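You operate a simulated robot arm through the tools that you are given. There is no shell and no other tool.

You run a simulated robot arm. Do the job below in one go: nothing can be reset, and whatever is moved stays where it is left.

TASK
Give the plate on the turntable one slow turn under the lit lamp.
Fine: speed knob at SLOW; the plate stays there; after the turn, lamp off and parked; leave the rest of the bench as it is.

Only the result counts: the job must be done as asked and must still hold three seconds after the hand-in. Knocking over, shifting, dropping, spilling or breaking anything else fails it.

THE ROBOT
A 7-joint arm with a two-finger parallel gripper, fixed in place. Base frame: the origin is on the floor under the middle of its stand, x ahead of it, y to its left, z up; the work surface is at about z = 86. Readings come in cm, rad, newtons and seconds.
It reaches about 124.7 cm from its shoulder. Its first joint turns from -2.304 to 2.304 rad. Payload 3.91 kg.
The tool frame sits at the grasp point between the pads (the TCP): z along the fingers, y along the line on which they close. The tips reach 3 cm beyond it. Largest opening 11 cm; finger width 2, thickness 1; the body of the gripper, 4.8 by 11.2 cm, starts 5.5 cm behind the TCP.
Orientation is that of the tool frame in the base frame, as [roll, pitch, yaw] about the fixed x, y, z axes, in that order (R = Rz(yaw) Ry(pitch) Rx(roll)). With the fingers straight down and closing along the base's y, the tool's x points along the base's -x, its y along +y and its z along -z.

THE INTERFACE
- The arm moves only by the tool send_rows. Its argument "increments" is a list of rows, each a list of 3 entries, a list of its own where there are three numbers: the turn, a rotation vector about the tool's x, y, z in degrees, then the shift along the tool's x, y, z in cm, then the finger opening in cm, from 0 to 11. In form: [[[rx, ry, rz], [dx, dy, dz], claw], ...]. A call has 1 to 20 rows; each row is the pose to reach, as a shift and turn from the pose commanded when the call began, along the tool's axes at that moment. Each row takes 0.2 s and may step no farther than 5 cm and 0.15 rad from the row before; otherwise, or with a gripper value out of range, the whole call is refused. A pose out of reach is approached as far as the arm can. The call stops where the force on the tool passes 70 N (or 10 N more than at its start, if that is more) or the arm is blocked; 0.2 s more then pass. The fingers move at their own pace (about 10.8 cm/s each) and stop on an object; they squeeze with about 24 N. The grip force told is the motor's: it shows also when the fingers shut on nothing. Time passes only in rows, and 0.2 s behind the last, so rows that repeat a pose let the fingers close. The reply holds the time, the measured pose of the TCP, the force on the tool along the base axes, the opening and the grip force, in the units named above and with some noise, with the torque about the TCP (base axes, N m) and any sound that the robot's microphone picked up.
- Cameras (640 x 400 px; columns grow to the right, rows downward): "scene" is fixed at [39.97, -64.99, 154.05]; the picture's right is [0.48, -0.88, 0.00], its down [-0.76, -0.41, -0.51] and it looks along [0.45, 0.24, -0.86] (base axes); focal length 214 px, centre (320, 200). "wrist" rides on the gripper at [7.2, 1.7, -10.3] in the tool frame; the picture's right is [-0.23, 0.97, 0.00], its down [-0.76, -0.18, -0.62] and it looks along [-0.61, -0.14, 0.78] (tool axes); focal length 222 px, centre (320, 200). There is no depth. A picture from a camera that has moved, and an enlarged one, comes with that camera's place and axes in the base frame and with its lens.
- get_image(camera): a new picture of that camera. No time passes.
- zoom(camera, box): a new picture of the part [left, top, right, bottom] of that camera's present view, enlarged. No time passes.
- hand_in(): hands the job in; it is judged then, once.

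Places have to be worked out from the pictures, the camera data and where the tool is seen. Open the gripper and draw the arm clear of the work before you hand the job in, unless the task says otherwise.

The tools are called after "Call:" as a command line: name --argument value ..., lists and objects as JSON in quotes. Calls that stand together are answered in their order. send_rows: Moves the arm, as the interface text tells. Its arguments: {"type":"object","properties":{"increments":{"type":"array","items":{"type":"array"}}},"required":["increments"]} The other tools are called the same way: get_image (camera) takes a picture; zoom (camera, box) takes an enlarged picture of a part of a camera's view; hand_in () hands the job in.

At the start:

```text
time_s: 0.0
position: [64.46, -11.41, 143.92]
tool_rot: [3.141, 0.001, 3.14]
wrist_force: [0.3, -0.3, 0.1]
wrist_torque: [0.0, 0.03, 0.03]
opening: 11.03
finger_force: 0.1
```

scene: 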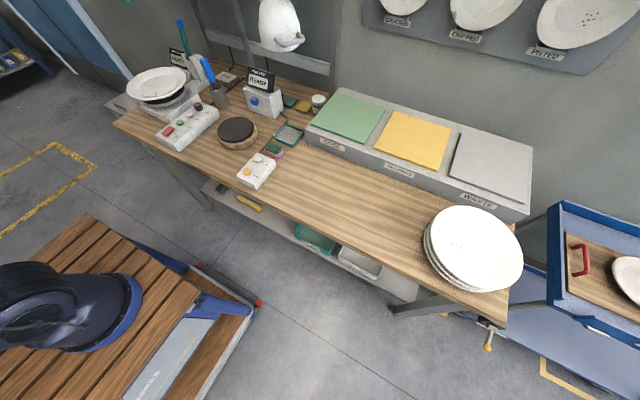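
wrist: 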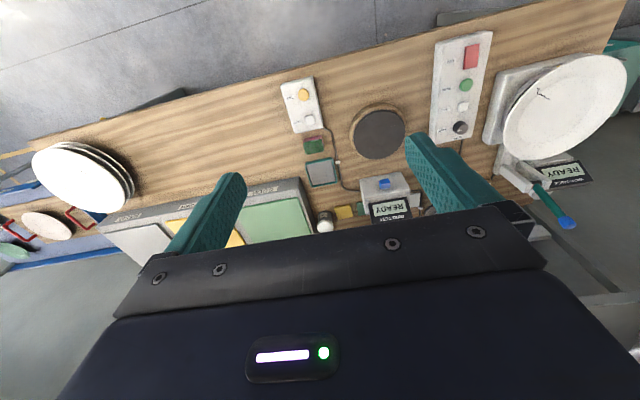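

I'll begin by looking closely at the bench: the turntable with the plate, its control box, and the lamp.

Call:
zoom --camera "scene" --box '[100, 0, 260, 160]'

Call:
zoom --camera "scene" --box '[210, 60, 340, 200]'

Call:
zoom --camera "wrist" --box '[420, 20, 640, 240]'

Call:
zoom --camera "wrist" --box '[260, 60, 420, 240]'

```text
2.50 times, centred on (180, 80) of scene
camera zoom: at [39.97, -64.99, 154.05], right [0.48, -0.88, 0.0], down [-0.76, -0.41, -0.51], along [0.45, 0.24, -0.86], focal length 536 px, centre (670, 500)
```

zoom: 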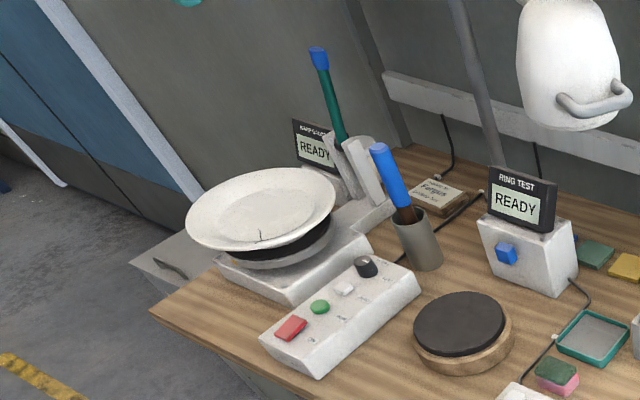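

```text
2.86 times, centred on (275, 130) of scene
camera zoom: at [39.97, -64.99, 154.05], right [0.48, -0.88, 0.0], down [-0.76, -0.41, -0.51], along [0.45, 0.24, -0.86], focal length 613 px, centre (449, 400)
```

zoom: 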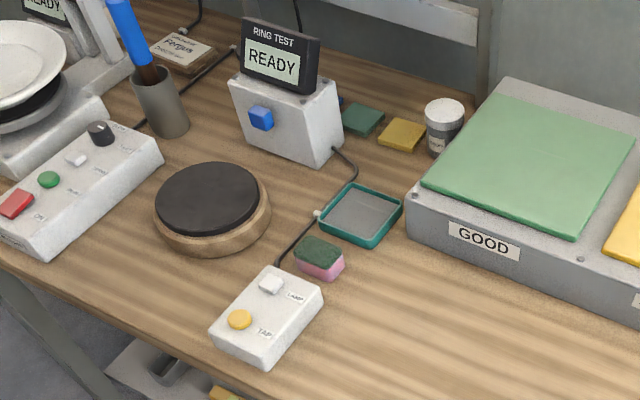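

```text
1.82 times, centred on (530, 130) of wrist
camera zoom: at [57.23, -9.66, 154.19], right [0.23, 0.97, 0.0], down [0.76, -0.18, 0.62], along [0.61, -0.14, -0.78], focal length 404 px, centre (-62, 327)
```

zoom: 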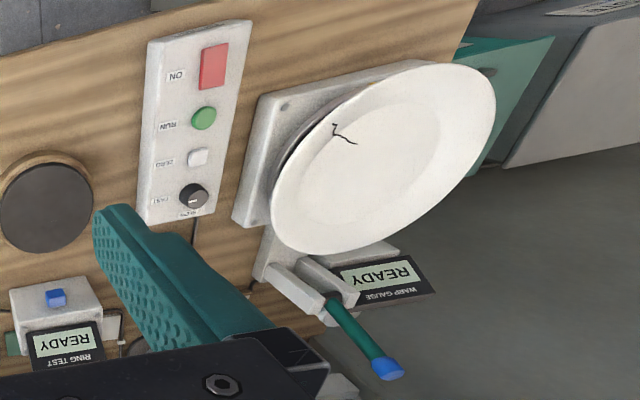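

```text
2.22 times, centred on (340, 150) of wrist
camera zoom: at [57.23, -9.66, 154.19], right [0.23, 0.97, 0.0], down [0.76, -0.18, 0.62], along [0.61, -0.14, -0.78], focal length 494 px, centre (276, 311)
```

zoom: 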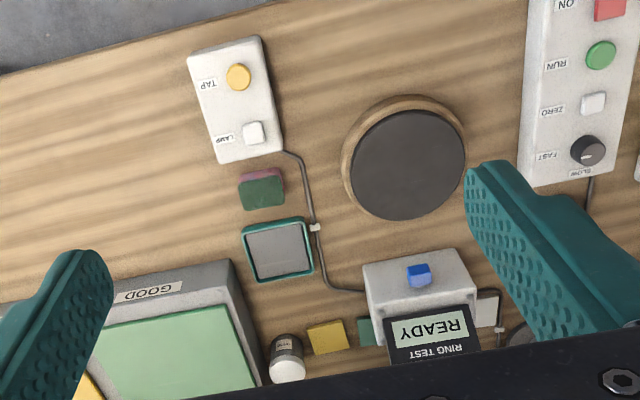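

The lamp hangs at the top of the scene view, and there are two control boxes. I'll zoom in on labels, lamp and its arm.

Call:
zoom --camera "scene" --box '[150, 95, 225, 155]'

Call:
zoom --camera "scene" --box '[190, 0, 350, 100]'

Call:
zoom --camera "scene" --box '[120, 30, 220, 110]'

Call:
zoom --camera "wrist" --box '[425, 30, 505, 150]'

Call:
zoom --camera "scene" --box '[225, 140, 295, 195]'

```text
6.67 times, centred on (188, 125) of scene
camera zoom: at [39.97, -64.99, 154.05], right [0.48, -0.88, 0.0], down [-0.76, -0.41, -0.51], along [0.45, 0.24, -0.86], focal length 1430 px, centre (1203, 700)
```

zoom: 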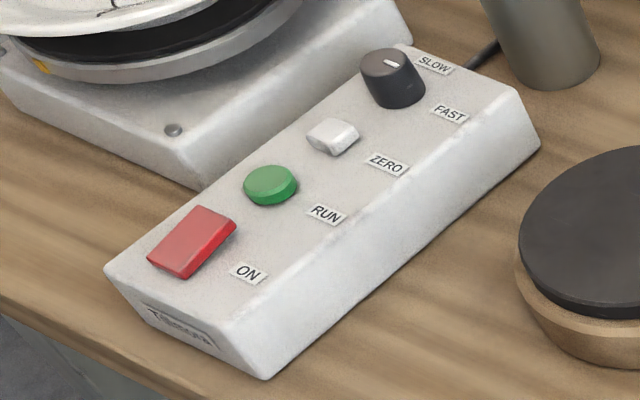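

```text
4.00 times, centred on (270, 50) of scene
camera zoom: at [39.97, -64.99, 154.05], right [0.48, -0.88, 0.0], down [-0.76, -0.41, -0.51], along [0.45, 0.24, -0.86], focal length 858 px, centre (520, 800)
```

zoom: 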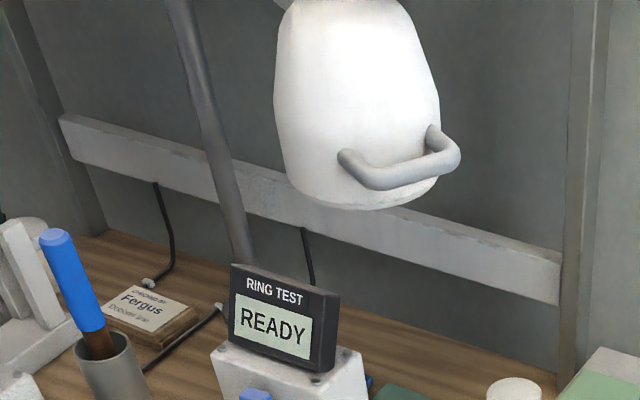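

```text
5.00 times, centred on (170, 70) of scene
camera zoom: at [39.97, -64.99, 154.05], right [0.48, -0.88, 0.0], down [-0.76, -0.41, -0.51], along [0.45, 0.24, -0.86], focal length 1072 px, centre (1070, 850)
```

zoom: 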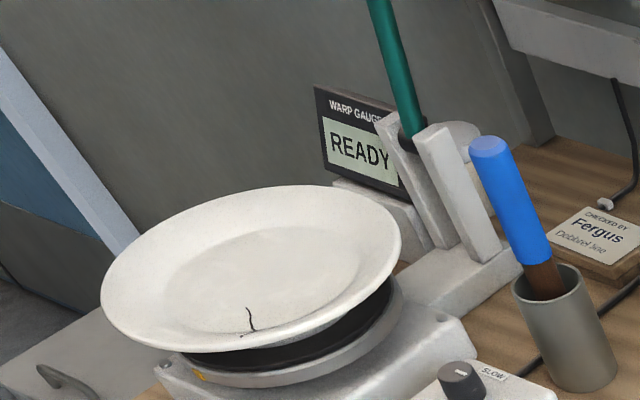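

```text
3.33 times, centred on (465, 90) of wrist
camera zoom: at [57.23, -9.66, 154.19], right [0.23, 0.97, 0.0], down [0.76, -0.18, 0.62], along [0.61, -0.14, -0.78], focal length 740 px, centre (-163, 567)
```

zoom: 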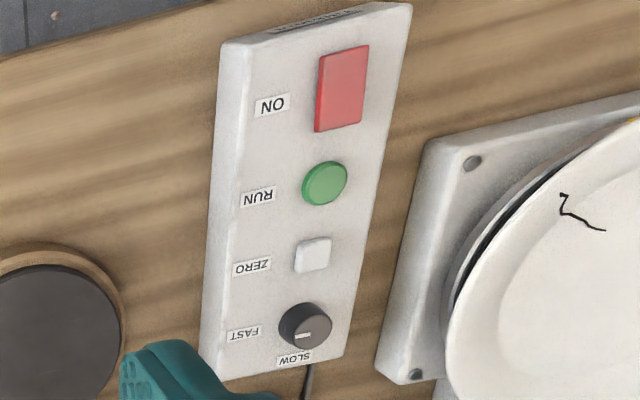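

```text
7.27 times, centred on (260, 168) of scene
camera zoom: at [39.97, -64.99, 154.05], right [0.48, -0.88, 0.0], down [-0.76, -0.41, -0.51], along [0.45, 0.24, -0.86], focal length 1560 px, centre (756, 436)
```

zoom: 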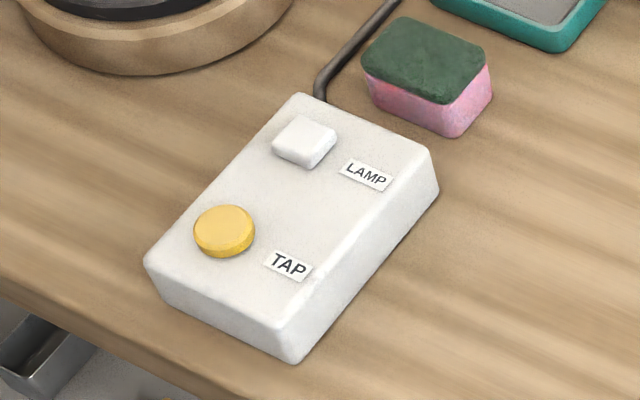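

The knob, RUN, ZERO, ON rocker are on the long box at about (78, 21), with the turntable at about (88, 45). I need a better view of the lamp, so I'll tilt the gripper up so that the wrist camera looks more to the horizontal.

Call:
send_rows --increments '[[[0, -8, 0], [0, 0, 0], 11], [[0, -16, 0], [0, 0, 0], 11], [[0, -24, 0], [0, 0, 0], 11], [[0, -32, 0], [0, 0, 0], 11], [[0, -40, 0], [0, 0, 0], 11]]'

Call:
get_image --camera "wrist"

Call:
get_image --camera "scene"

```text
time_s: 1.2
position: [64.47, -11.27, 143.82]
tool_rot: [-3.14, 0.701, 3.138]
wrist_force: [0.8, 0.0, -0.2]
wrist_torque: [0.01, 0.02, 0.02]
opening: 11.01
finger_force: 0.0
```

```text
taken
camera wrist: at [52.33, -9.66, 147.05], right [0.17, 0.97, 0.15], down [0.18, -0.18, 0.97], along [0.97, -0.14, -0.21], focal length 222 px, centre (320, 200)
```

wrist: 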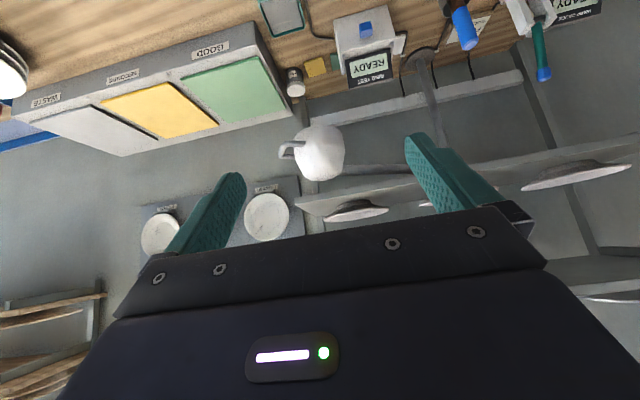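

```text
taken
```

scene: 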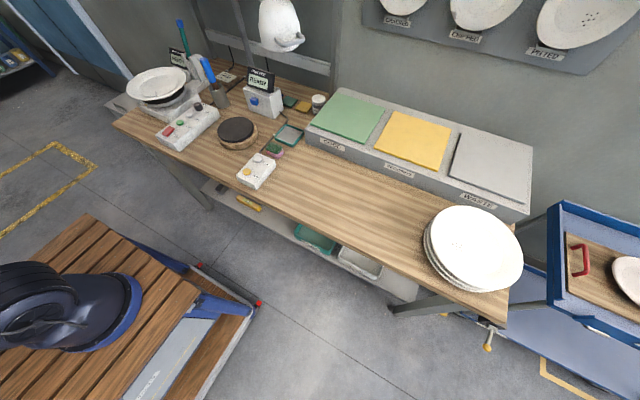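

The wrist image is upside down; the lamp is at (318,152) with its arm going to the left towards a post. I'll zoom on it.

Call:
zoom --camera "wrist" --box '[250, 90, 450, 215]'

Call:
zoom --camera "wrist" --box '[320, 0, 580, 150]'

```text
3.20 times, centred on (350, 152) of wrist
camera zoom: at [52.33, -9.66, 147.05], right [0.17, 0.97, 0.15], down [0.18, -0.18, 0.97], along [0.97, -0.14, -0.21], focal length 711 px, centre (224, 352)
```

zoom: 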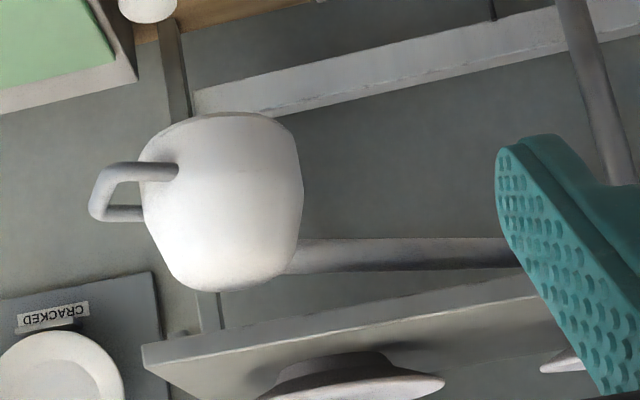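

```text
2.46 times, centred on (450, 75) of wrist
camera zoom: at [52.33, -9.66, 147.05], right [0.17, 0.97, 0.15], down [0.18, -0.18, 0.97], along [0.97, -0.14, -0.21], focal length 547 px, centre (0, 508)
```

zoom: 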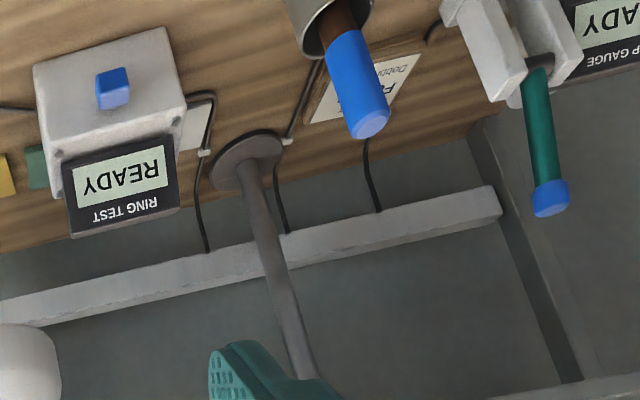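

Triangulating both views: the lamp head is at about (105, -16, 124), its D-handle bar at about (100, -24, 123) facing away from the post, and the post at about (127, 23). So the lamp swings on a radius of about 45 cm, and the turntable lies about on that circle. I move the gripper outside of the handle for a closer look.

Call:
send_rows --increments '[[[-3.86, 0, -4.6], [-1.78, -2.18, 2.58], 11], [[-7.72, 0, -9.2], [-3.56, -4.36, 5.16], 11], [[-11.58, 0, -13.8], [-5.34, -6.54, 7.74], 11], [[-15.44, 0, -18.4], [-7.12, -8.72, 10.32], 11], [[-19.3, 0, -23.0], [-8.9, -10.9, 12.9], 11], [[-23.16, 0, -27.6], [-10.68, -13.08, 15.48], 11], [[-27.02, 0, -32.2], [-12.46, -15.26, 18.06], 11], [[-30.88, 0, -36.8], [-14.24, -17.44, 20.64], 11], [[-34.74, 0, -41.4], [-16.02, -19.62, 23.22], 11], [[-38.6, 0, -46.0], [-17.8, -21.8, 25.8], 11]]'

Call:
get_image --camera "wrist"

Call:
get_image --camera "scene"

```text
time_s: 3.4
position: [94.59, -33.3, 135.59]
tool_rot: [-3.136, 0.698, -2.092]
wrist_force: [-0.3, 0.4, 0.4]
wrist_torque: [-0.13, -0.02, -0.03]
opening: 10.99
finger_force: 0.0
```

```text
taken
camera wrist: at [86.95, -43.03, 138.86], right [-0.76, 0.64, 0.14], down [0.24, 0.07, 0.97], along [0.61, 0.77, -0.21], focal length 222 px, centre (320, 200)
```

wrist: 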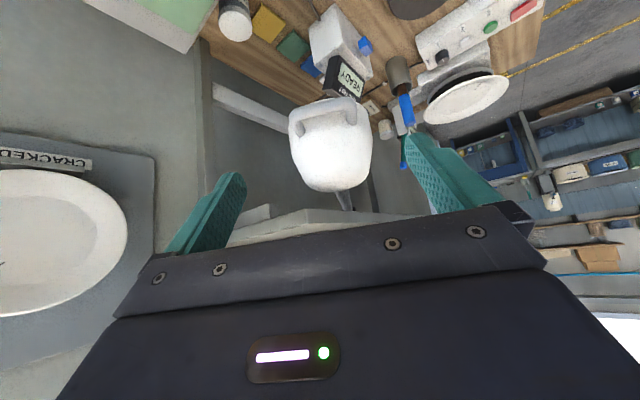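

```text
taken
```

scene: 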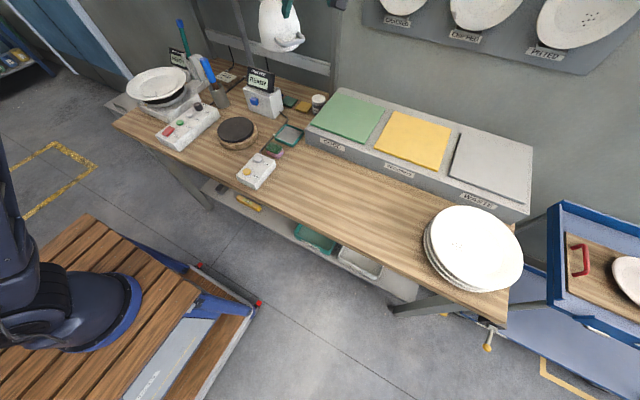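

The lamp is now straight ahead with its handle at the lower part. Zooming in to measure the handle.

Call:
zoom --camera "wrist" --box '[260, 60, 420, 220]'

Call:
zoom --camera "wrist" --box '[380, 0, 560, 140]'

Call:
zoom --camera "scene" --box '[230, 0, 350, 75]'

```text
2.50 times, centred on (340, 140) of wrist
camera zoom: at [86.95, -43.03, 138.86], right [-0.76, 0.64, 0.14], down [0.24, 0.07, 0.97], along [0.61, 0.77, -0.21], focal length 555 px, centre (270, 350)
```

zoom: 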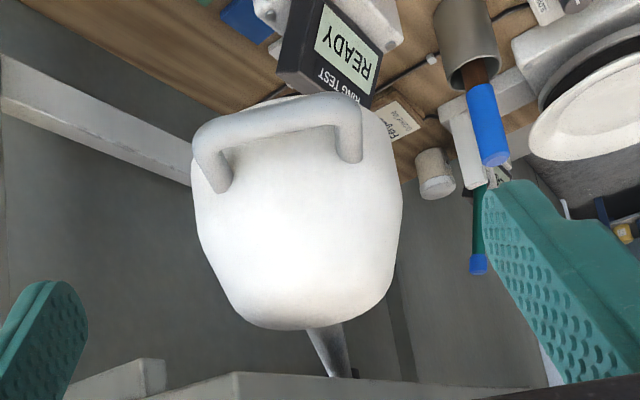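

```text
2.86 times, centred on (470, 70) of wrist
camera zoom: at [86.95, -43.03, 138.86], right [-0.76, 0.64, 0.14], down [0.24, 0.07, 0.97], along [0.61, 0.77, -0.21], focal length 635 px, centre (-109, 571)
```

zoom: 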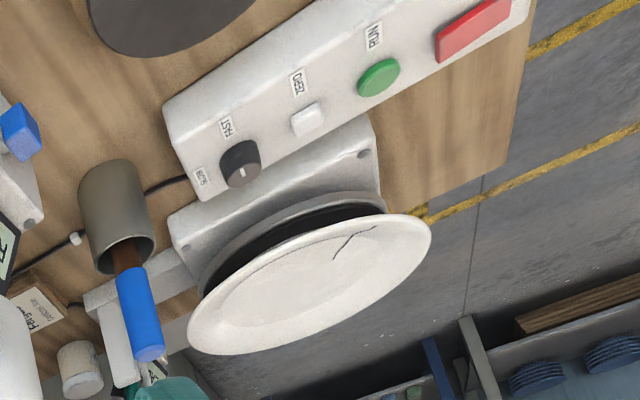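

```text
5.33 times, centred on (290, 38) of scene
camera zoom: at [39.97, -64.99, 154.05], right [0.48, -0.88, 0.0], down [-0.76, -0.41, -0.51], along [0.45, 0.24, -0.86], focal length 1144 px, centre (480, 1067)
```

zoom: 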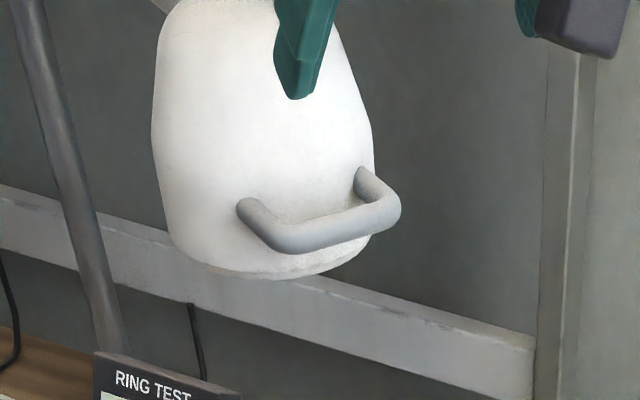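

The handle is a horizontal U about 8.3 cm wide overall, its bar centred near (100.3, -22.8, 122.5), and the gripper axis already points almost exactly at it. I plan to clamp it across its ends; first I approach most of the way and check.

Call:
send_rows --increments '[[[0, 0, 0], [-0.5, 0.1, 4], 11], [[0, 0, 0], [-1.0, 0.2, 8], 11], [[0, 0, 0], [-1.4, 0.3, 12], 11]]'

Call:
get_image --camera "wrist"

Call:
zoom --camera "scene" --box '[230, 0, 350, 75]'

```text
time_s: 4.2
position: [98.76, -25.48, 127.25]
tool_rot: [-3.14, 0.699, -2.093]
wrist_force: [-0.3, 0.3, -0.9]
wrist_torque: [-0.03, 0.0, -0.02]
opening: 10.99
finger_force: 0.0
```

```text
taken
camera wrist: at [91.23, -35.27, 130.48], right [-0.76, 0.64, 0.14], down [0.24, 0.07, 0.97], along [0.61, 0.77, -0.21], focal length 222 px, centre (320, 200)
```

wrist: 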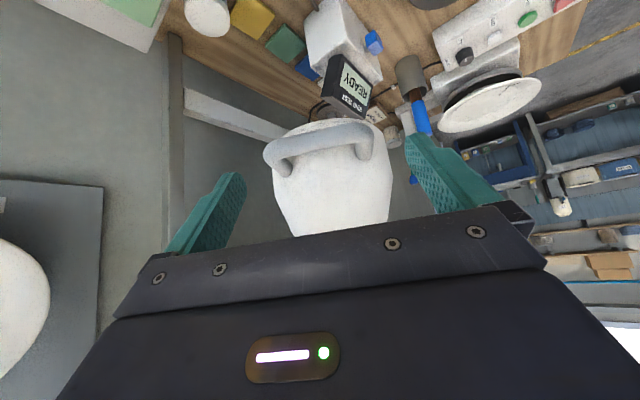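

```text
5.33 times, centred on (290, 38) of scene
camera zoom: at [39.97, -64.99, 154.05], right [0.48, -0.88, 0.0], down [-0.76, -0.41, -0.51], along [0.45, 0.24, -0.86], focal length 1144 px, centre (480, 1067)
```

zoom: 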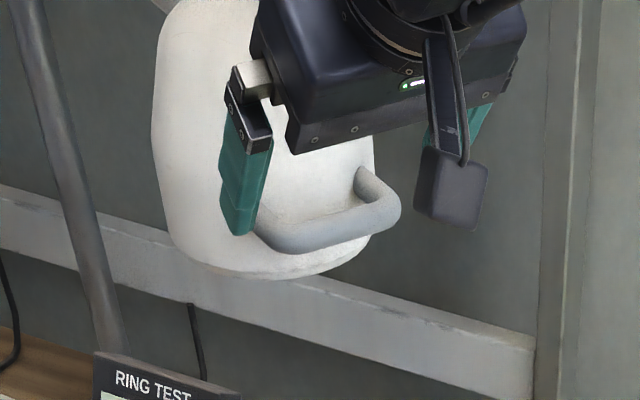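

The handle is centred between the fingers (columns 263–375 about the axis at 320). I go down the remaining 6.4 cm so that the fingers straddle the handle ends.

Call:
send_rows --increments '[[[0, 0, 0], [-0.1, 0, 2.2], 11], [[0, 0, 0], [-0.2, 0, 4.4], 11], [[0, 0, 0], [-0.23, 0, 6.2], 11]]'

Call:
get_image --camera "wrist"

Call:
zoom --camera "scene" --box '[230, 0, 350, 75]'

```text
time_s: 5.0
position: [101.01, -21.98, 122.65]
tool_rot: [3.141, 0.698, -2.093]
wrist_force: [0.0, 0.5, -0.6]
wrist_torque: [0.01, -0.01, 0.0]
opening: 11.02
finger_force: 0.0
```

```text
taken
camera wrist: at [93.31, -31.64, 125.87], right [-0.76, 0.64, 0.15], down [0.25, 0.07, 0.97], along [0.61, 0.77, -0.21], focal length 222 px, centre (320, 200)
```

wrist: 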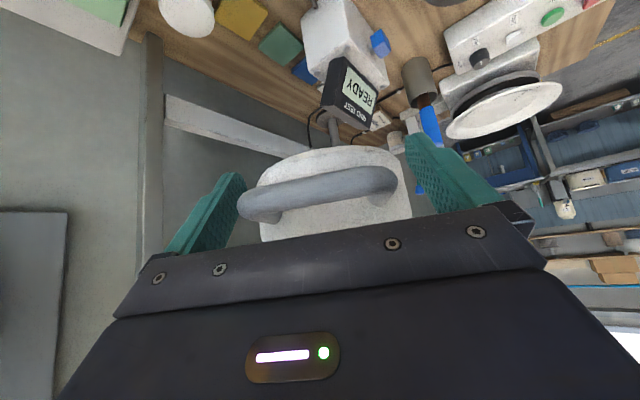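

```text
5.33 times, centred on (290, 38) of scene
camera zoom: at [39.97, -64.99, 154.05], right [0.48, -0.88, 0.0], down [-0.76, -0.41, -0.51], along [0.45, 0.24, -0.86], focal length 1144 px, centre (480, 1067)
```

zoom: 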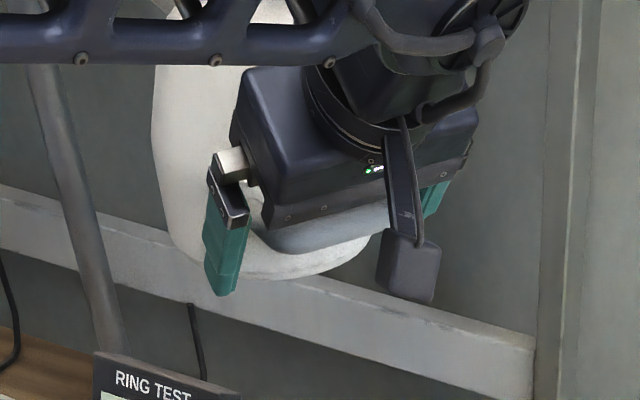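

The handle ends sit between the pads (columns 238–397), with no contact force. I close the fingers on it in place.

Call:
send_rows --increments '[[[0, 0, 0], [0, 0, 0], 9], [[0, 0, 0], [0, 0, 0], 8], [[0, 0, 0], [0, 0, 0], 7], [[0, 0, 0], [0, 0, 0], 7]]'

Call:
get_image --camera "wrist"

Call:
get_image --camera "scene"

```text
time_s: 6.0
position: [100.88, -22.06, 122.51]
tool_rot: [3.141, 0.697, -2.096]
wrist_force: [-6.4, -7.9, -2.4]
wrist_torque: [-0.47, 0.43, 0.52]
opening: 8.25
finger_force: 44.9
```

```text
taken
camera wrist: at [93.29, -31.74, 125.87], right [-0.76, 0.64, 0.15], down [0.25, 0.07, 0.97], along [0.61, 0.77, -0.21], focal length 222 px, centre (320, 200)
```

wrist: 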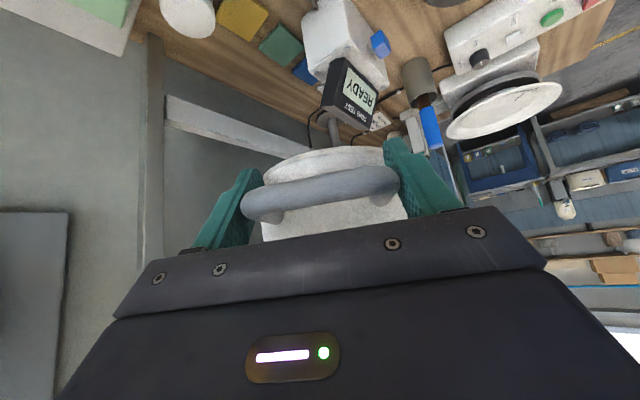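

```text
taken
```

scene: 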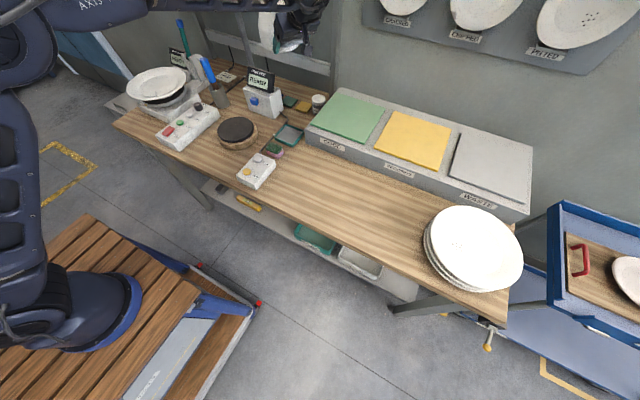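

The handle is clamped (opening 8.25, grip 45 N). I begin a slow swing about the post at (127.4, 23.6) with radius ≈52.8 cm — 8° first to see how it follows.

Call:
send_rows --increments '[[[1.286, 0, 1.532], [-0.025, 1.843, 0.021], 7], [[2.572, 0, 3.064], [-0.099, 3.683, 0.083], 7], [[3.858, 0, 4.596], [-0.222, 5.519, 0.186], 7], [[5.144, 0, 6.128], [-0.394, 7.348, 0.33], 7]]'

Call:
get_image --camera "wrist"

```text
time_s: 7.0
position: [94.86, -17.8, 122.63]
tool_rot: [3.14, 0.698, -2.238]
wrist_force: [-2.1, -10.5, -11.4]
wrist_torque: [-0.45, 0.17, -1.97]
opening: 8.26
finger_force: 45.2
```

```text
taken
camera wrist: at [85.9, -26.45, 125.87], right [-0.66, 0.74, 0.15], down [0.25, 0.03, 0.97], along [0.71, 0.67, -0.21], focal length 222 px, centre (320, 200)
```

wrist: 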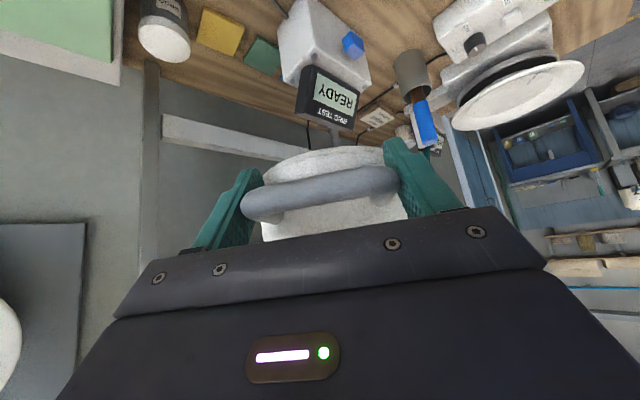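

The lamp follows, with only about 10–15 N of load. I continue the arc another 22°.

Call:
send_rows --increments '[[[1.415, 0, 1.685], [-0.03, 2.027, 0.025], 7], [[2.829, 0, 3.37], [-0.119, 4.051, 0.1], 7], [[4.244, 0, 5.056], [-0.268, 6.069, 0.225], 7], [[5.658, 0, 6.741], [-0.476, 8.078, 0.4], 7], [[7.073, 0, 8.426], [-0.743, 10.075, 0.624], 7], [[8.488, 0, 10.111], [-1.069, 12.057, 0.897], 7], [[9.902, 0, 11.796], [-1.452, 14.022, 1.219], 7], [[11.317, 0, 13.482], [-1.893, 15.965, 1.589], 7], [[12.731, 0, 15.167], [-2.391, 17.885, 2.007], 7], [[14.146, 0, 16.852], [-2.945, 19.779, 2.472], 7]]'

Call:
get_image --camera "scene"

Call:
get_image --camera "wrist"

```text
time_s: 9.2
position: [81.66, -2.54, 122.75]
tool_rot: [3.14, 0.695, -2.618]
wrist_force: [-22.0, -16.3, -30.5]
wrist_torque: [0.24, 0.29, -1.83]
opening: 8.3
finger_force: 45.6
```

```text
taken
```

scene: 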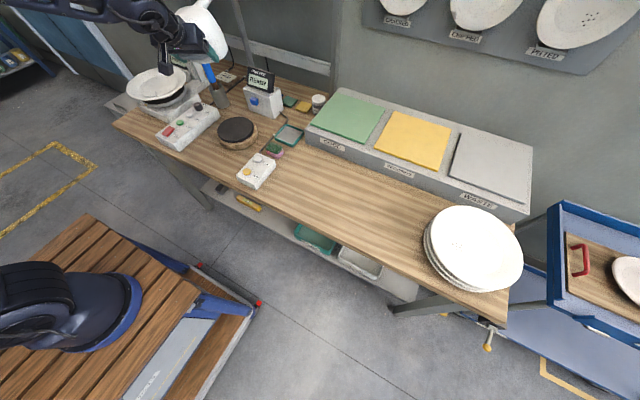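

```text
taken
camera wrist: at [70.23, -7.22, 125.91], right [-0.34, 0.93, 0.15], down [0.25, -0.06, 0.97], along [0.91, 0.36, -0.21], focal length 222 px, centre (320, 200)
```

wrist: 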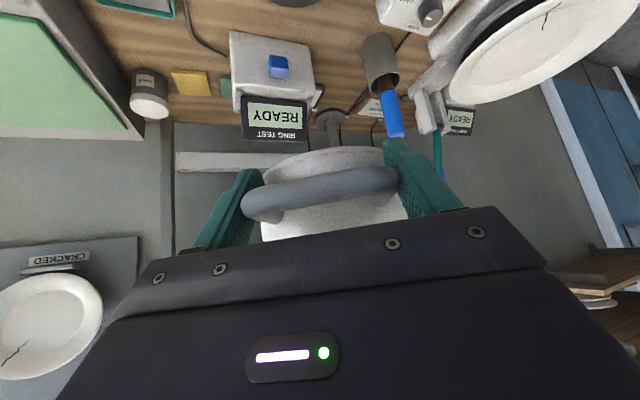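

The radial/vertical load has grown to about 40 N along the tool's x, so my radius is a bit too small. I ease the fingers open slightly to relax it, keeping the handle caged between them, and check.

Call:
send_rows --increments '[[[0, 0, 0], [0, 0, 0], 9.0], [[0, 0, 0], [0, 0, 0], 9.2], [[0, 0, 0], [0, 0, 0], 9.2]]'

Call:
get_image --camera "wrist"

Call:
zoom --camera "scene" --box '[120, 0, 280, 100]'

```text
time_s: 10.0
position: [81.72, -2.51, 122.78]
tool_rot: [3.14, 0.699, -2.617]
wrist_force: [0.2, 0.1, 0.6]
wrist_torque: [-0.02, 0.02, 0.03]
opening: 9.22
finger_force: 0.3
```

```text
taken
camera wrist: at [70.29, -7.19, 126.01], right [-0.34, 0.93, 0.15], down [0.25, -0.06, 0.97], along [0.91, 0.36, -0.21], focal length 222 px, centre (320, 200)
```

wrist: 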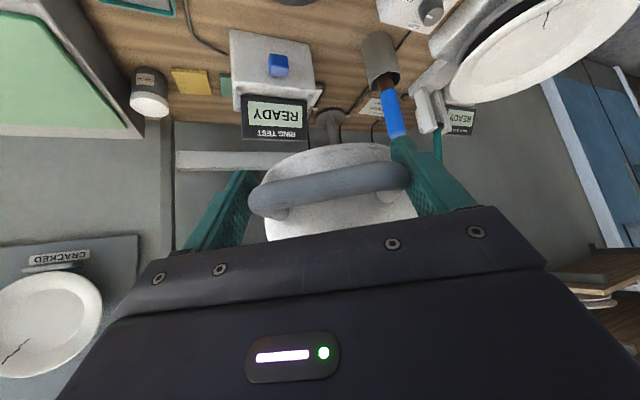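

```text
4.00 times, centred on (200, 50) of scene
camera zoom: at [39.97, -64.99, 154.05], right [0.48, -0.88, 0.0], down [-0.76, -0.41, -0.51], along [0.45, 0.24, -0.86], focal length 858 px, centre (800, 800)
```

zoom: 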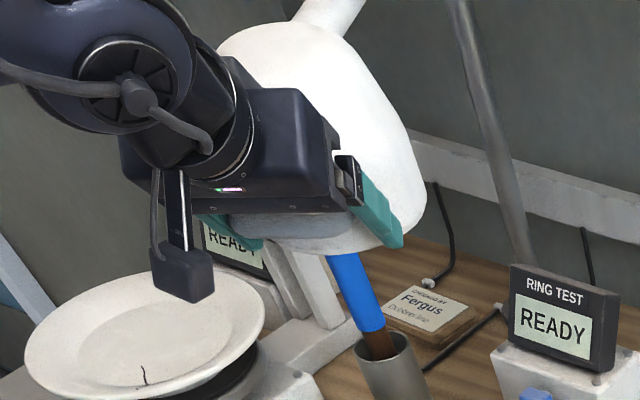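

The load is gone, the lamp stayed put and the handle is still caged. I continue the arc 44° more with this loose cage (trailing finger pushing).

Call:
send_rows --increments '[[[1.415, 0, 1.685], [-0.03, 2.027, 0.025], 9.2], [[2.829, 0, 3.37], [-0.119, 4.051, 0.1], 9.2], [[4.244, 0, 5.056], [-0.268, 6.069, 0.225], 9.2], [[5.658, 0, 6.741], [-0.476, 8.078, 0.4], 9.2], [[7.073, 0, 8.426], [-0.743, 10.075, 0.624], 9.2], [[8.488, 0, 10.111], [-1.069, 12.057, 0.897], 9.2], [[9.902, 0, 11.796], [-1.452, 14.022, 1.219], 9.2], [[11.317, 0, 13.482], [-1.893, 15.965, 1.589], 9.2], [[12.731, 0, 15.167], [-2.391, 17.885, 2.007], 9.2], [[14.146, 0, 16.852], [-2.945, 19.779, 2.472], 9.2]]'

Call:
get_image --camera "wrist"

Call:
get_image --camera "scene"

```text
time_s: 12.2
position: [74.84, 16.64, 122.77]
tool_rot: [3.141, 0.698, -3.0]
wrist_force: [-0.5, -1.0, -0.5]
wrist_torque: [0.0, 0.01, 0.01]
opening: 9.22
finger_force: 0.6
```

```text
taken
camera wrist: at [62.57, 16.53, 125.95], right [0.04, 0.99, 0.15], down [0.21, -0.15, 0.97], along [0.98, -0.01, -0.21], focal length 222 px, centre (320, 200)
```

wrist: 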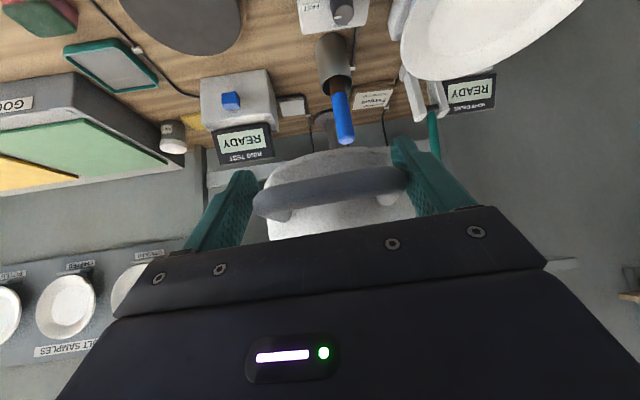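

```text
taken
```

scene: 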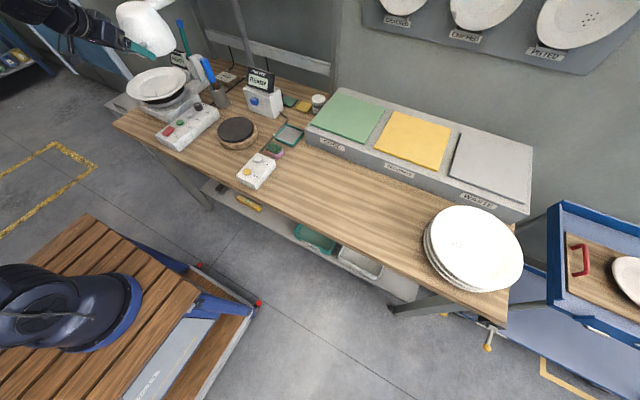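

Nearly no force; the lamp is at an azimuth of about 188° about the post. I continue 28.6°.

Call:
send_rows --increments '[[[1.415, 0, 1.685], [-0.03, 2.027, 0.025], 9.2], [[2.829, 0, 3.37], [-0.119, 4.051, 0.1], 9.2], [[4.244, 0, 5.056], [-0.268, 6.069, 0.225], 9.2], [[5.658, 0, 6.741], [-0.476, 8.078, 0.4], 9.2], [[7.073, 0, 8.426], [-0.743, 10.075, 0.624], 9.2], [[8.488, 0, 10.111], [-1.069, 12.057, 0.897], 9.2], [[9.902, 0, 11.796], [-1.452, 14.022, 1.219], 9.2], [[11.317, 0, 13.482], [-1.893, 15.965, 1.589], 9.2], [[12.731, 0, 15.167], [-2.391, 17.885, 2.007], 9.2], [[14.146, 0, 16.852], [-2.945, 19.779, 2.472], 9.2], [[15.561, 0, 18.537], [-3.554, 21.644, 2.984], 9.2], [[16.975, 0, 20.222], [-4.218, 23.477, 3.541], 9.2], [[18.39, 0, 21.908], [-4.935, 25.275, 4.143], 9.2]]'

Call:
get_image --camera "wrist"

Call:
zoom --camera "scene" --box '[40, 0, 240, 125]'

```text
time_s: 15.0
position: [77.93, 42.59, 122.59]
tool_rot: [3.141, 0.698, 2.78]
wrist_force: [-0.6, -0.4, 0.0]
wrist_torque: [0.0, 0.01, -0.01]
opening: 9.21
finger_force: 0.0
```

```text
taken
camera wrist: at [67.08, 48.41, 125.9], right [0.51, 0.85, 0.15], down [0.11, -0.23, 0.97], along [0.86, -0.47, -0.21], focal length 222 px, centre (320, 200)
```

wrist: 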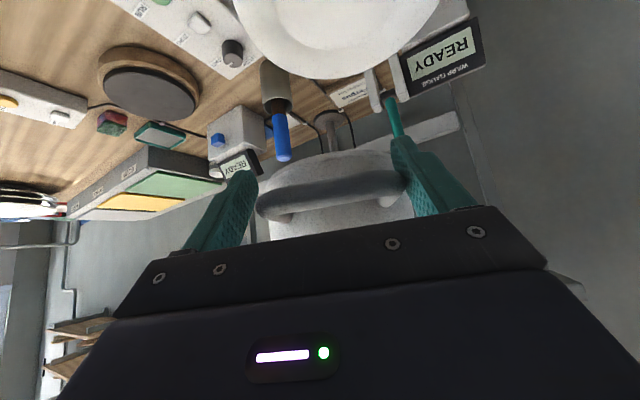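

```text
3.20 times, centred on (140, 62) of scene
camera zoom: at [39.97, -64.99, 154.05], right [0.48, -0.88, 0.0], down [-0.76, -0.41, -0.51], along [0.45, 0.24, -0.86], focal length 686 px, centre (896, 640)
```

zoom: 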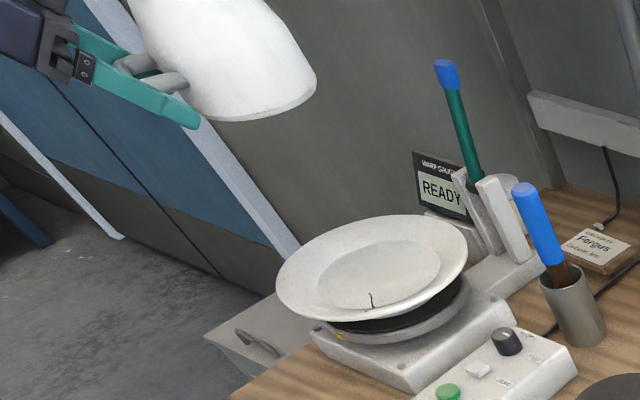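

The lamp is now close to the plate (about 6° short by my estimate, with the plate centre at about (87.5, 44)). I do the last 6°, then gently close and reopen so the handle is centred and the lamp stops dead.

Call:
send_rows --increments '[[[1.286, 0, 1.532], [-0.025, 1.843, 0.021], 9.2], [[2.572, 0, 3.064], [-0.099, 3.683, 0.083], 9.2], [[3.858, 0, 4.596], [-0.222, 5.519, 0.186], 9.2], [[3.858, 0, 4.596], [-0.222, 5.519, 0.186], 9.2], [[3.858, 0, 4.596], [-0.222, 5.519, 0.186], 8.4], [[3.858, 0, 4.596], [-0.222, 5.519, 0.186], 8.4]]'

Call:
get_image --camera "wrist"

Call:
zoom --camera "scene" --box '[40, 0, 240, 125]'

```text
time_s: 16.4
position: [80.1, 47.75, 122.55]
tool_rot: [-3.142, 0.699, 2.677]
wrist_force: [-0.9, -0.3, -0.1]
wrist_torque: [0.01, 0.01, 0.01]
opening: 8.41
finger_force: 0.0
```

```text
taken
camera wrist: at [69.92, 54.61, 125.77], right [0.59, 0.79, 0.15], down [0.08, -0.24, 0.97], along [0.8, -0.56, -0.21], focal length 222 px, centre (320, 200)
```

wrist: 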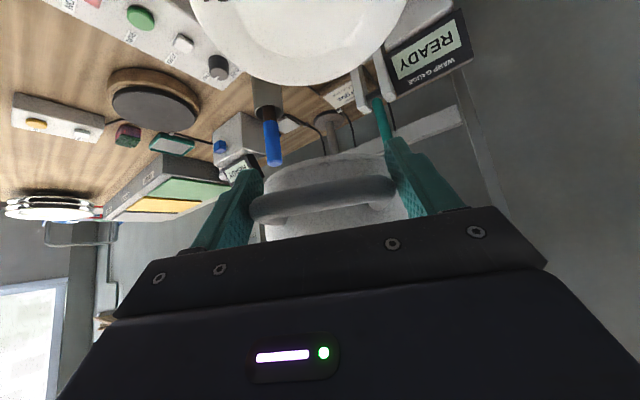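

```text
3.20 times, centred on (140, 62) of scene
camera zoom: at [39.97, -64.99, 154.05], right [0.48, -0.88, 0.0], down [-0.76, -0.41, -0.51], along [0.45, 0.24, -0.86], focal length 686 px, centre (896, 640)
```

zoom: 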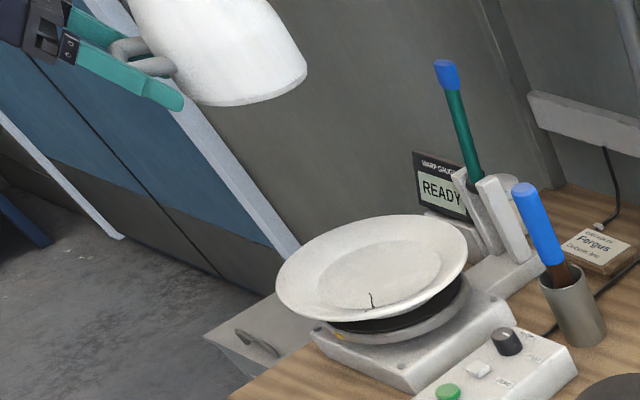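

The lamp hangs directly over the plate's centre line (plate mid-column ≈298, lamp axis projects there too), and my position estimate for the lamp, (88, 43.8), agrees with the plate centre. I open, back out along the tool axis and straighten up.

Call:
send_rows --increments '[[[0, 0, 0], [0, 0, 0], 11], [[0, 0, 0], [0, 0, 0], 11], [[0, 0, 0], [0, 0, -2], 11], [[0, 0, 0], [0, 0, -5], 11], [[0, 0, 0], [0, 0, -9], 11], [[0, 0, 0], [0, 0, -13], 11], [[0, 0, 0], [0, 0, -17], 11], [[0, 0, 0], [0, 0, -20], 11], [[0, 8, 0], [0, 0, -21], 11], [[0, 16, 0], [0, 0, -22], 11], [[0, 24, 0], [0, 0, -22], 11], [[0, 32, 0], [0, 0, -22], 11], [[0, 40, 0], [0, 0, -22], 11]]'

Call:
get_image --camera "wrist"

Call:
get_image --camera "scene"

```text
time_s: 19.2
position: [67.32, 54.06, 139.48]
tool_rot: [-3.141, -0.001, 2.678]
wrist_force: [-0.3, 0.1, 0.9]
wrist_torque: [-0.04, -0.04, 0.02]
opening: 10.98
finger_force: 0.0
```

```text
taken
camera wrist: at [61.62, 58.72, 149.8], right [0.64, 0.77, 0.0], down [0.6, -0.5, 0.62], along [0.48, -0.4, -0.78], focal length 222 px, centre (320, 200)
```

wrist: 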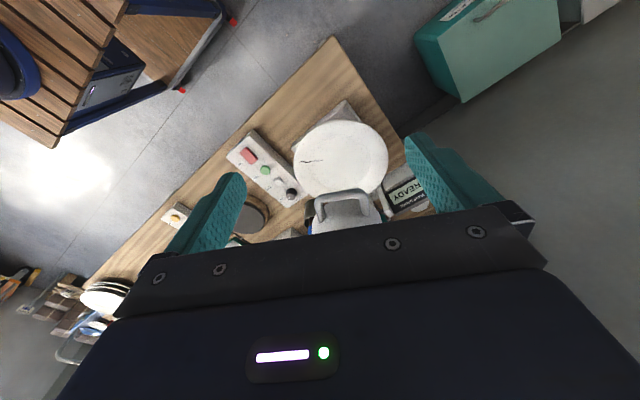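

```text
taken
```

scene: 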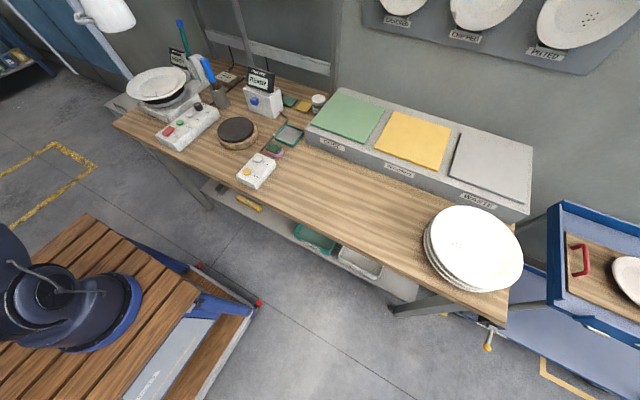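

The lamp stays above the plate. Next I move straight-down over the small box, near its LAMP button at about (77.7, -17.2), with the fingers closed.

Call:
send_rows --increments '[[[0, 0, -1.66], [-2.575, -3.694, 1.25], 8], [[0, 0, -3.32], [-5.15, -7.388, 2.5], 5], [[0, 0, -4.98], [-7.725, -11.082, 3.75], 2], [[0, 0, -6.64], [-10.3, -14.776, 5.0], 0], [[0, 0, -8.3], [-12.875, -18.47, 6.25], 0], [[0, 0, -9.96], [-15.45, -22.164, 7.5], 0], [[0, 0, -11.62], [-18.025, -25.858, 8.75], 0], [[0, 0, -13.28], [-20.6, -29.552, 10.0], 0], [[0, 0, -14.94], [-23.175, -33.246, 11.25], 0], [[0, 0, -16.6], [-25.75, -36.94, 12.5], 0], [[0, 0, -18.26], [-28.325, -40.634, 13.75], 0], [[0, 0, -19.92], [-30.9, -44.328, 15.0], 0], [[0, 0, -21.58], [-33.475, -48.022, 16.25], 0], [[0, 0, -23.24], [-36.05, -51.716, 17.5], 0], [[0, 0, -24.9], [-38.625, -55.41, 18.75], 0], [[0, 0, -26.6], [-41.2, -59.1, 20.0], 0]]'

Call:
get_image --camera "wrist"

Call:
get_image --camera "scene"

```text
time_s: 22.6
position: [77.56, -17.43, 119.52]
tool_rot: [-3.14, 0.001, -3.14]
wrist_force: [0.2, 1.1, -0.2]
wrist_torque: [-0.02, -0.01, 0.0]
opening: 0.0
finger_force: 23.8
```

```text
taken
camera wrist: at [70.27, -15.78, 129.87], right [0.23, 0.97, 0.0], down [0.76, -0.18, 0.62], along [0.61, -0.14, -0.78], focal length 222 px, centre (320, 200)
```

wrist: 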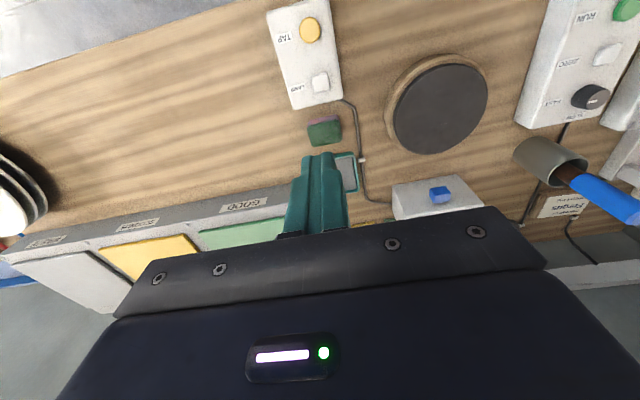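

```text
taken
```

scene: 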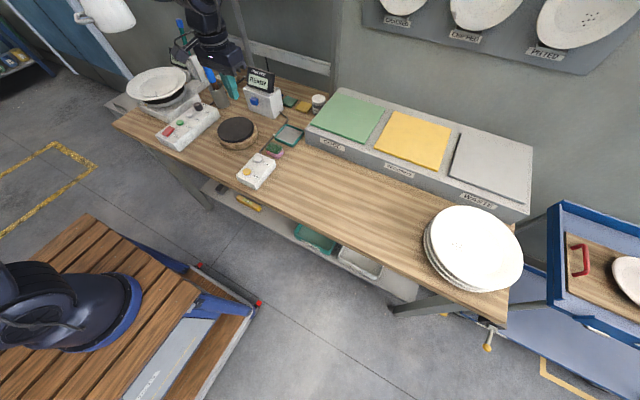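

The LAMP button shows at (320, 82), exactly where the tool axis meets a height of about 90.6. I go straight down to about 4 cm above it.

Call:
send_rows --increments '[[[0, 0, 0], [0, 0, 4.5], 0], [[0, 0, 0], [0, 0, 9], 0], [[0, 0, 0], [0, 0, 13.5], 0], [[0, 0, 0], [0, 0, 18], 0], [[0, 0, 0], [0, 0, 21], 0], [[0, 0, 0], [0, 0, 22], 0]]'

Call:
get_image --camera "wrist"

Call:
zoom --camera "scene" --box '[215, 120, 311, 180]'

```text
time_s: 24.0
position: [77.83, -17.37, 97.43]
tool_rot: [3.141, 0.0, 3.141]
wrist_force: [0.4, 0.2, 0.9]
wrist_torque: [0.01, -0.02, 0.04]
opening: 0.0
finger_force: 24.1
```

```text
taken
camera wrist: at [70.56, -15.76, 107.72], right [0.23, 0.97, 0.0], down [0.76, -0.18, 0.62], along [0.61, -0.14, -0.78], focal length 222 px, centre (320, 200)
```

wrist: 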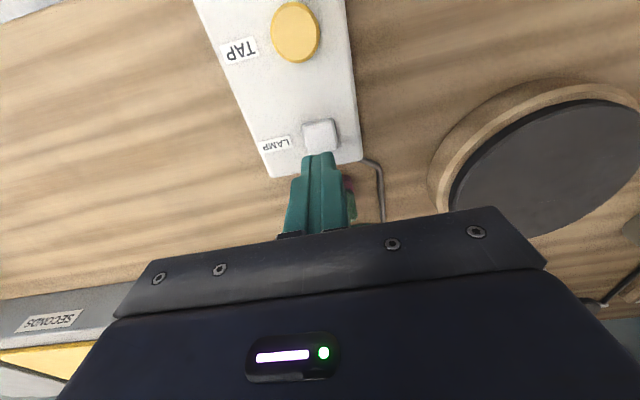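

```text
6.67 times, centred on (263, 150) of scene
camera zoom: at [39.97, -64.99, 154.05], right [0.48, -0.88, 0.0], down [-0.76, -0.41, -0.51], along [0.45, 0.24, -0.86], focal length 1430 px, centre (700, 533)
```

zoom: 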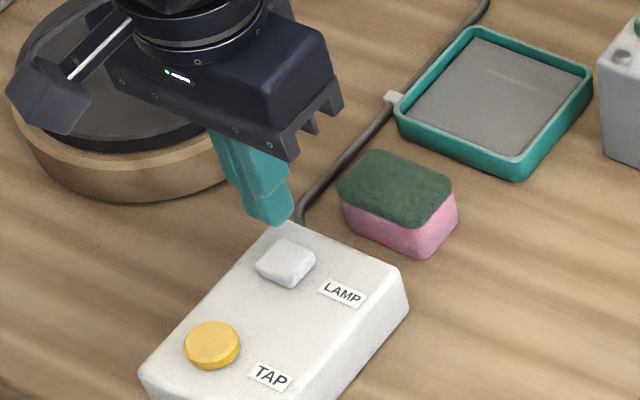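

The button is just ahead of the fingertips. I check it enlarged before pressing.

Call:
zoom --camera "wrist" --box '[250, 90, 390, 190]'

```text
4.00 times, centred on (320, 140) of wrist
camera zoom: at [70.56, -15.76, 107.72], right [0.23, 0.97, 0.0], down [0.76, -0.18, 0.62], along [0.61, -0.14, -0.78], focal length 888 px, centre (320, 440)
```

zoom: 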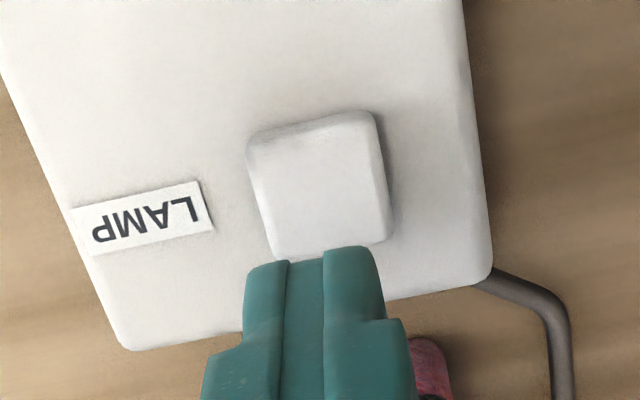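

The button's centre is at about row 136 → it is ~0.3 cm toward the robot from my axis. I correct that and descend slowly to just about contact.

Call:
send_rows --increments '[[[0, 0, 0], [0.3, 0, 1], 0], [[0, 0, 0], [0.3, 0, 2], 0], [[0, 0, 0], [0.3, 0, 2.6], 0], [[0, 0, 0], [0.3, 0, 3.0], 0], [[0, 0, 0], [0.3, 0, 3.3], 0]]'

Call:
zoom --camera "scene" --box '[215, 120, 311, 180]'

```text
time_s: 25.2
position: [77.52, -17.44, 94.21]
tool_rot: [3.142, 0.0, -3.141]
wrist_force: [-0.6, 0.7, -0.4]
wrist_torque: [-0.01, 0.01, -0.02]
opening: 0.0
finger_force: 23.8
```

```text
6.67 times, centred on (263, 150) of scene
camera zoom: at [39.97, -64.99, 154.05], right [0.48, -0.88, 0.0], down [-0.76, -0.41, -0.51], along [0.45, 0.24, -0.86], focal length 1430 px, centre (700, 533)
```

zoom: 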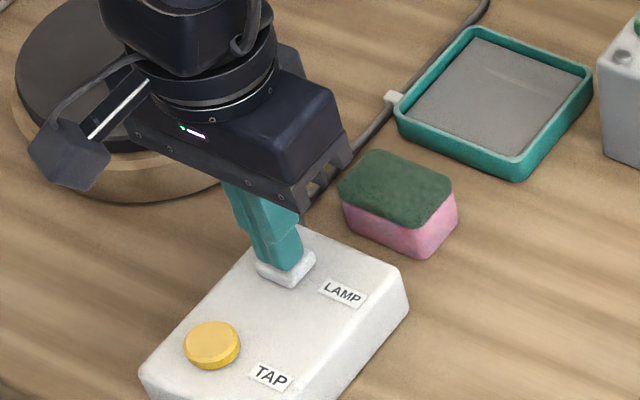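

The fingertips are right over the button with no contact yet. I descend in small steps.

Call:
send_rows --increments '[[[0, 0, 0], [0, 0, 0.2], 0], [[0, 0, 0], [0, 0, 0.4], 0], [[0, 0, 0], [0, 0, 0.6], 0]]'

Call:
get_image --camera "scene"

```text
time_s: 26.0
position: [77.44, -17.36, 93.61]
tool_rot: [-3.14, -0.001, 3.142]
wrist_force: [-0.9, -0.5, 4.0]
wrist_torque: [-0.06, 0.04, 0.0]
opening: 0.01
finger_force: 24.4
heard: click
```

```text
taken
```

scene: 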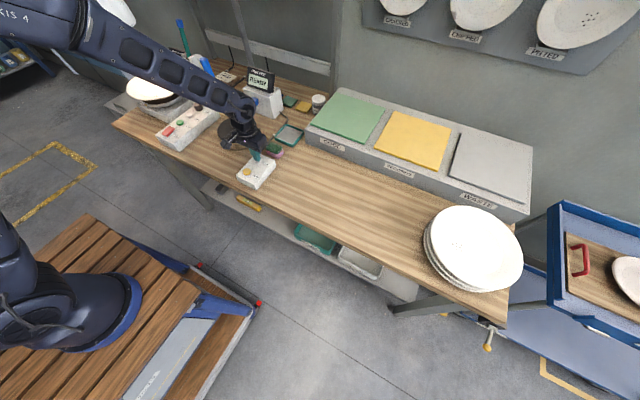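

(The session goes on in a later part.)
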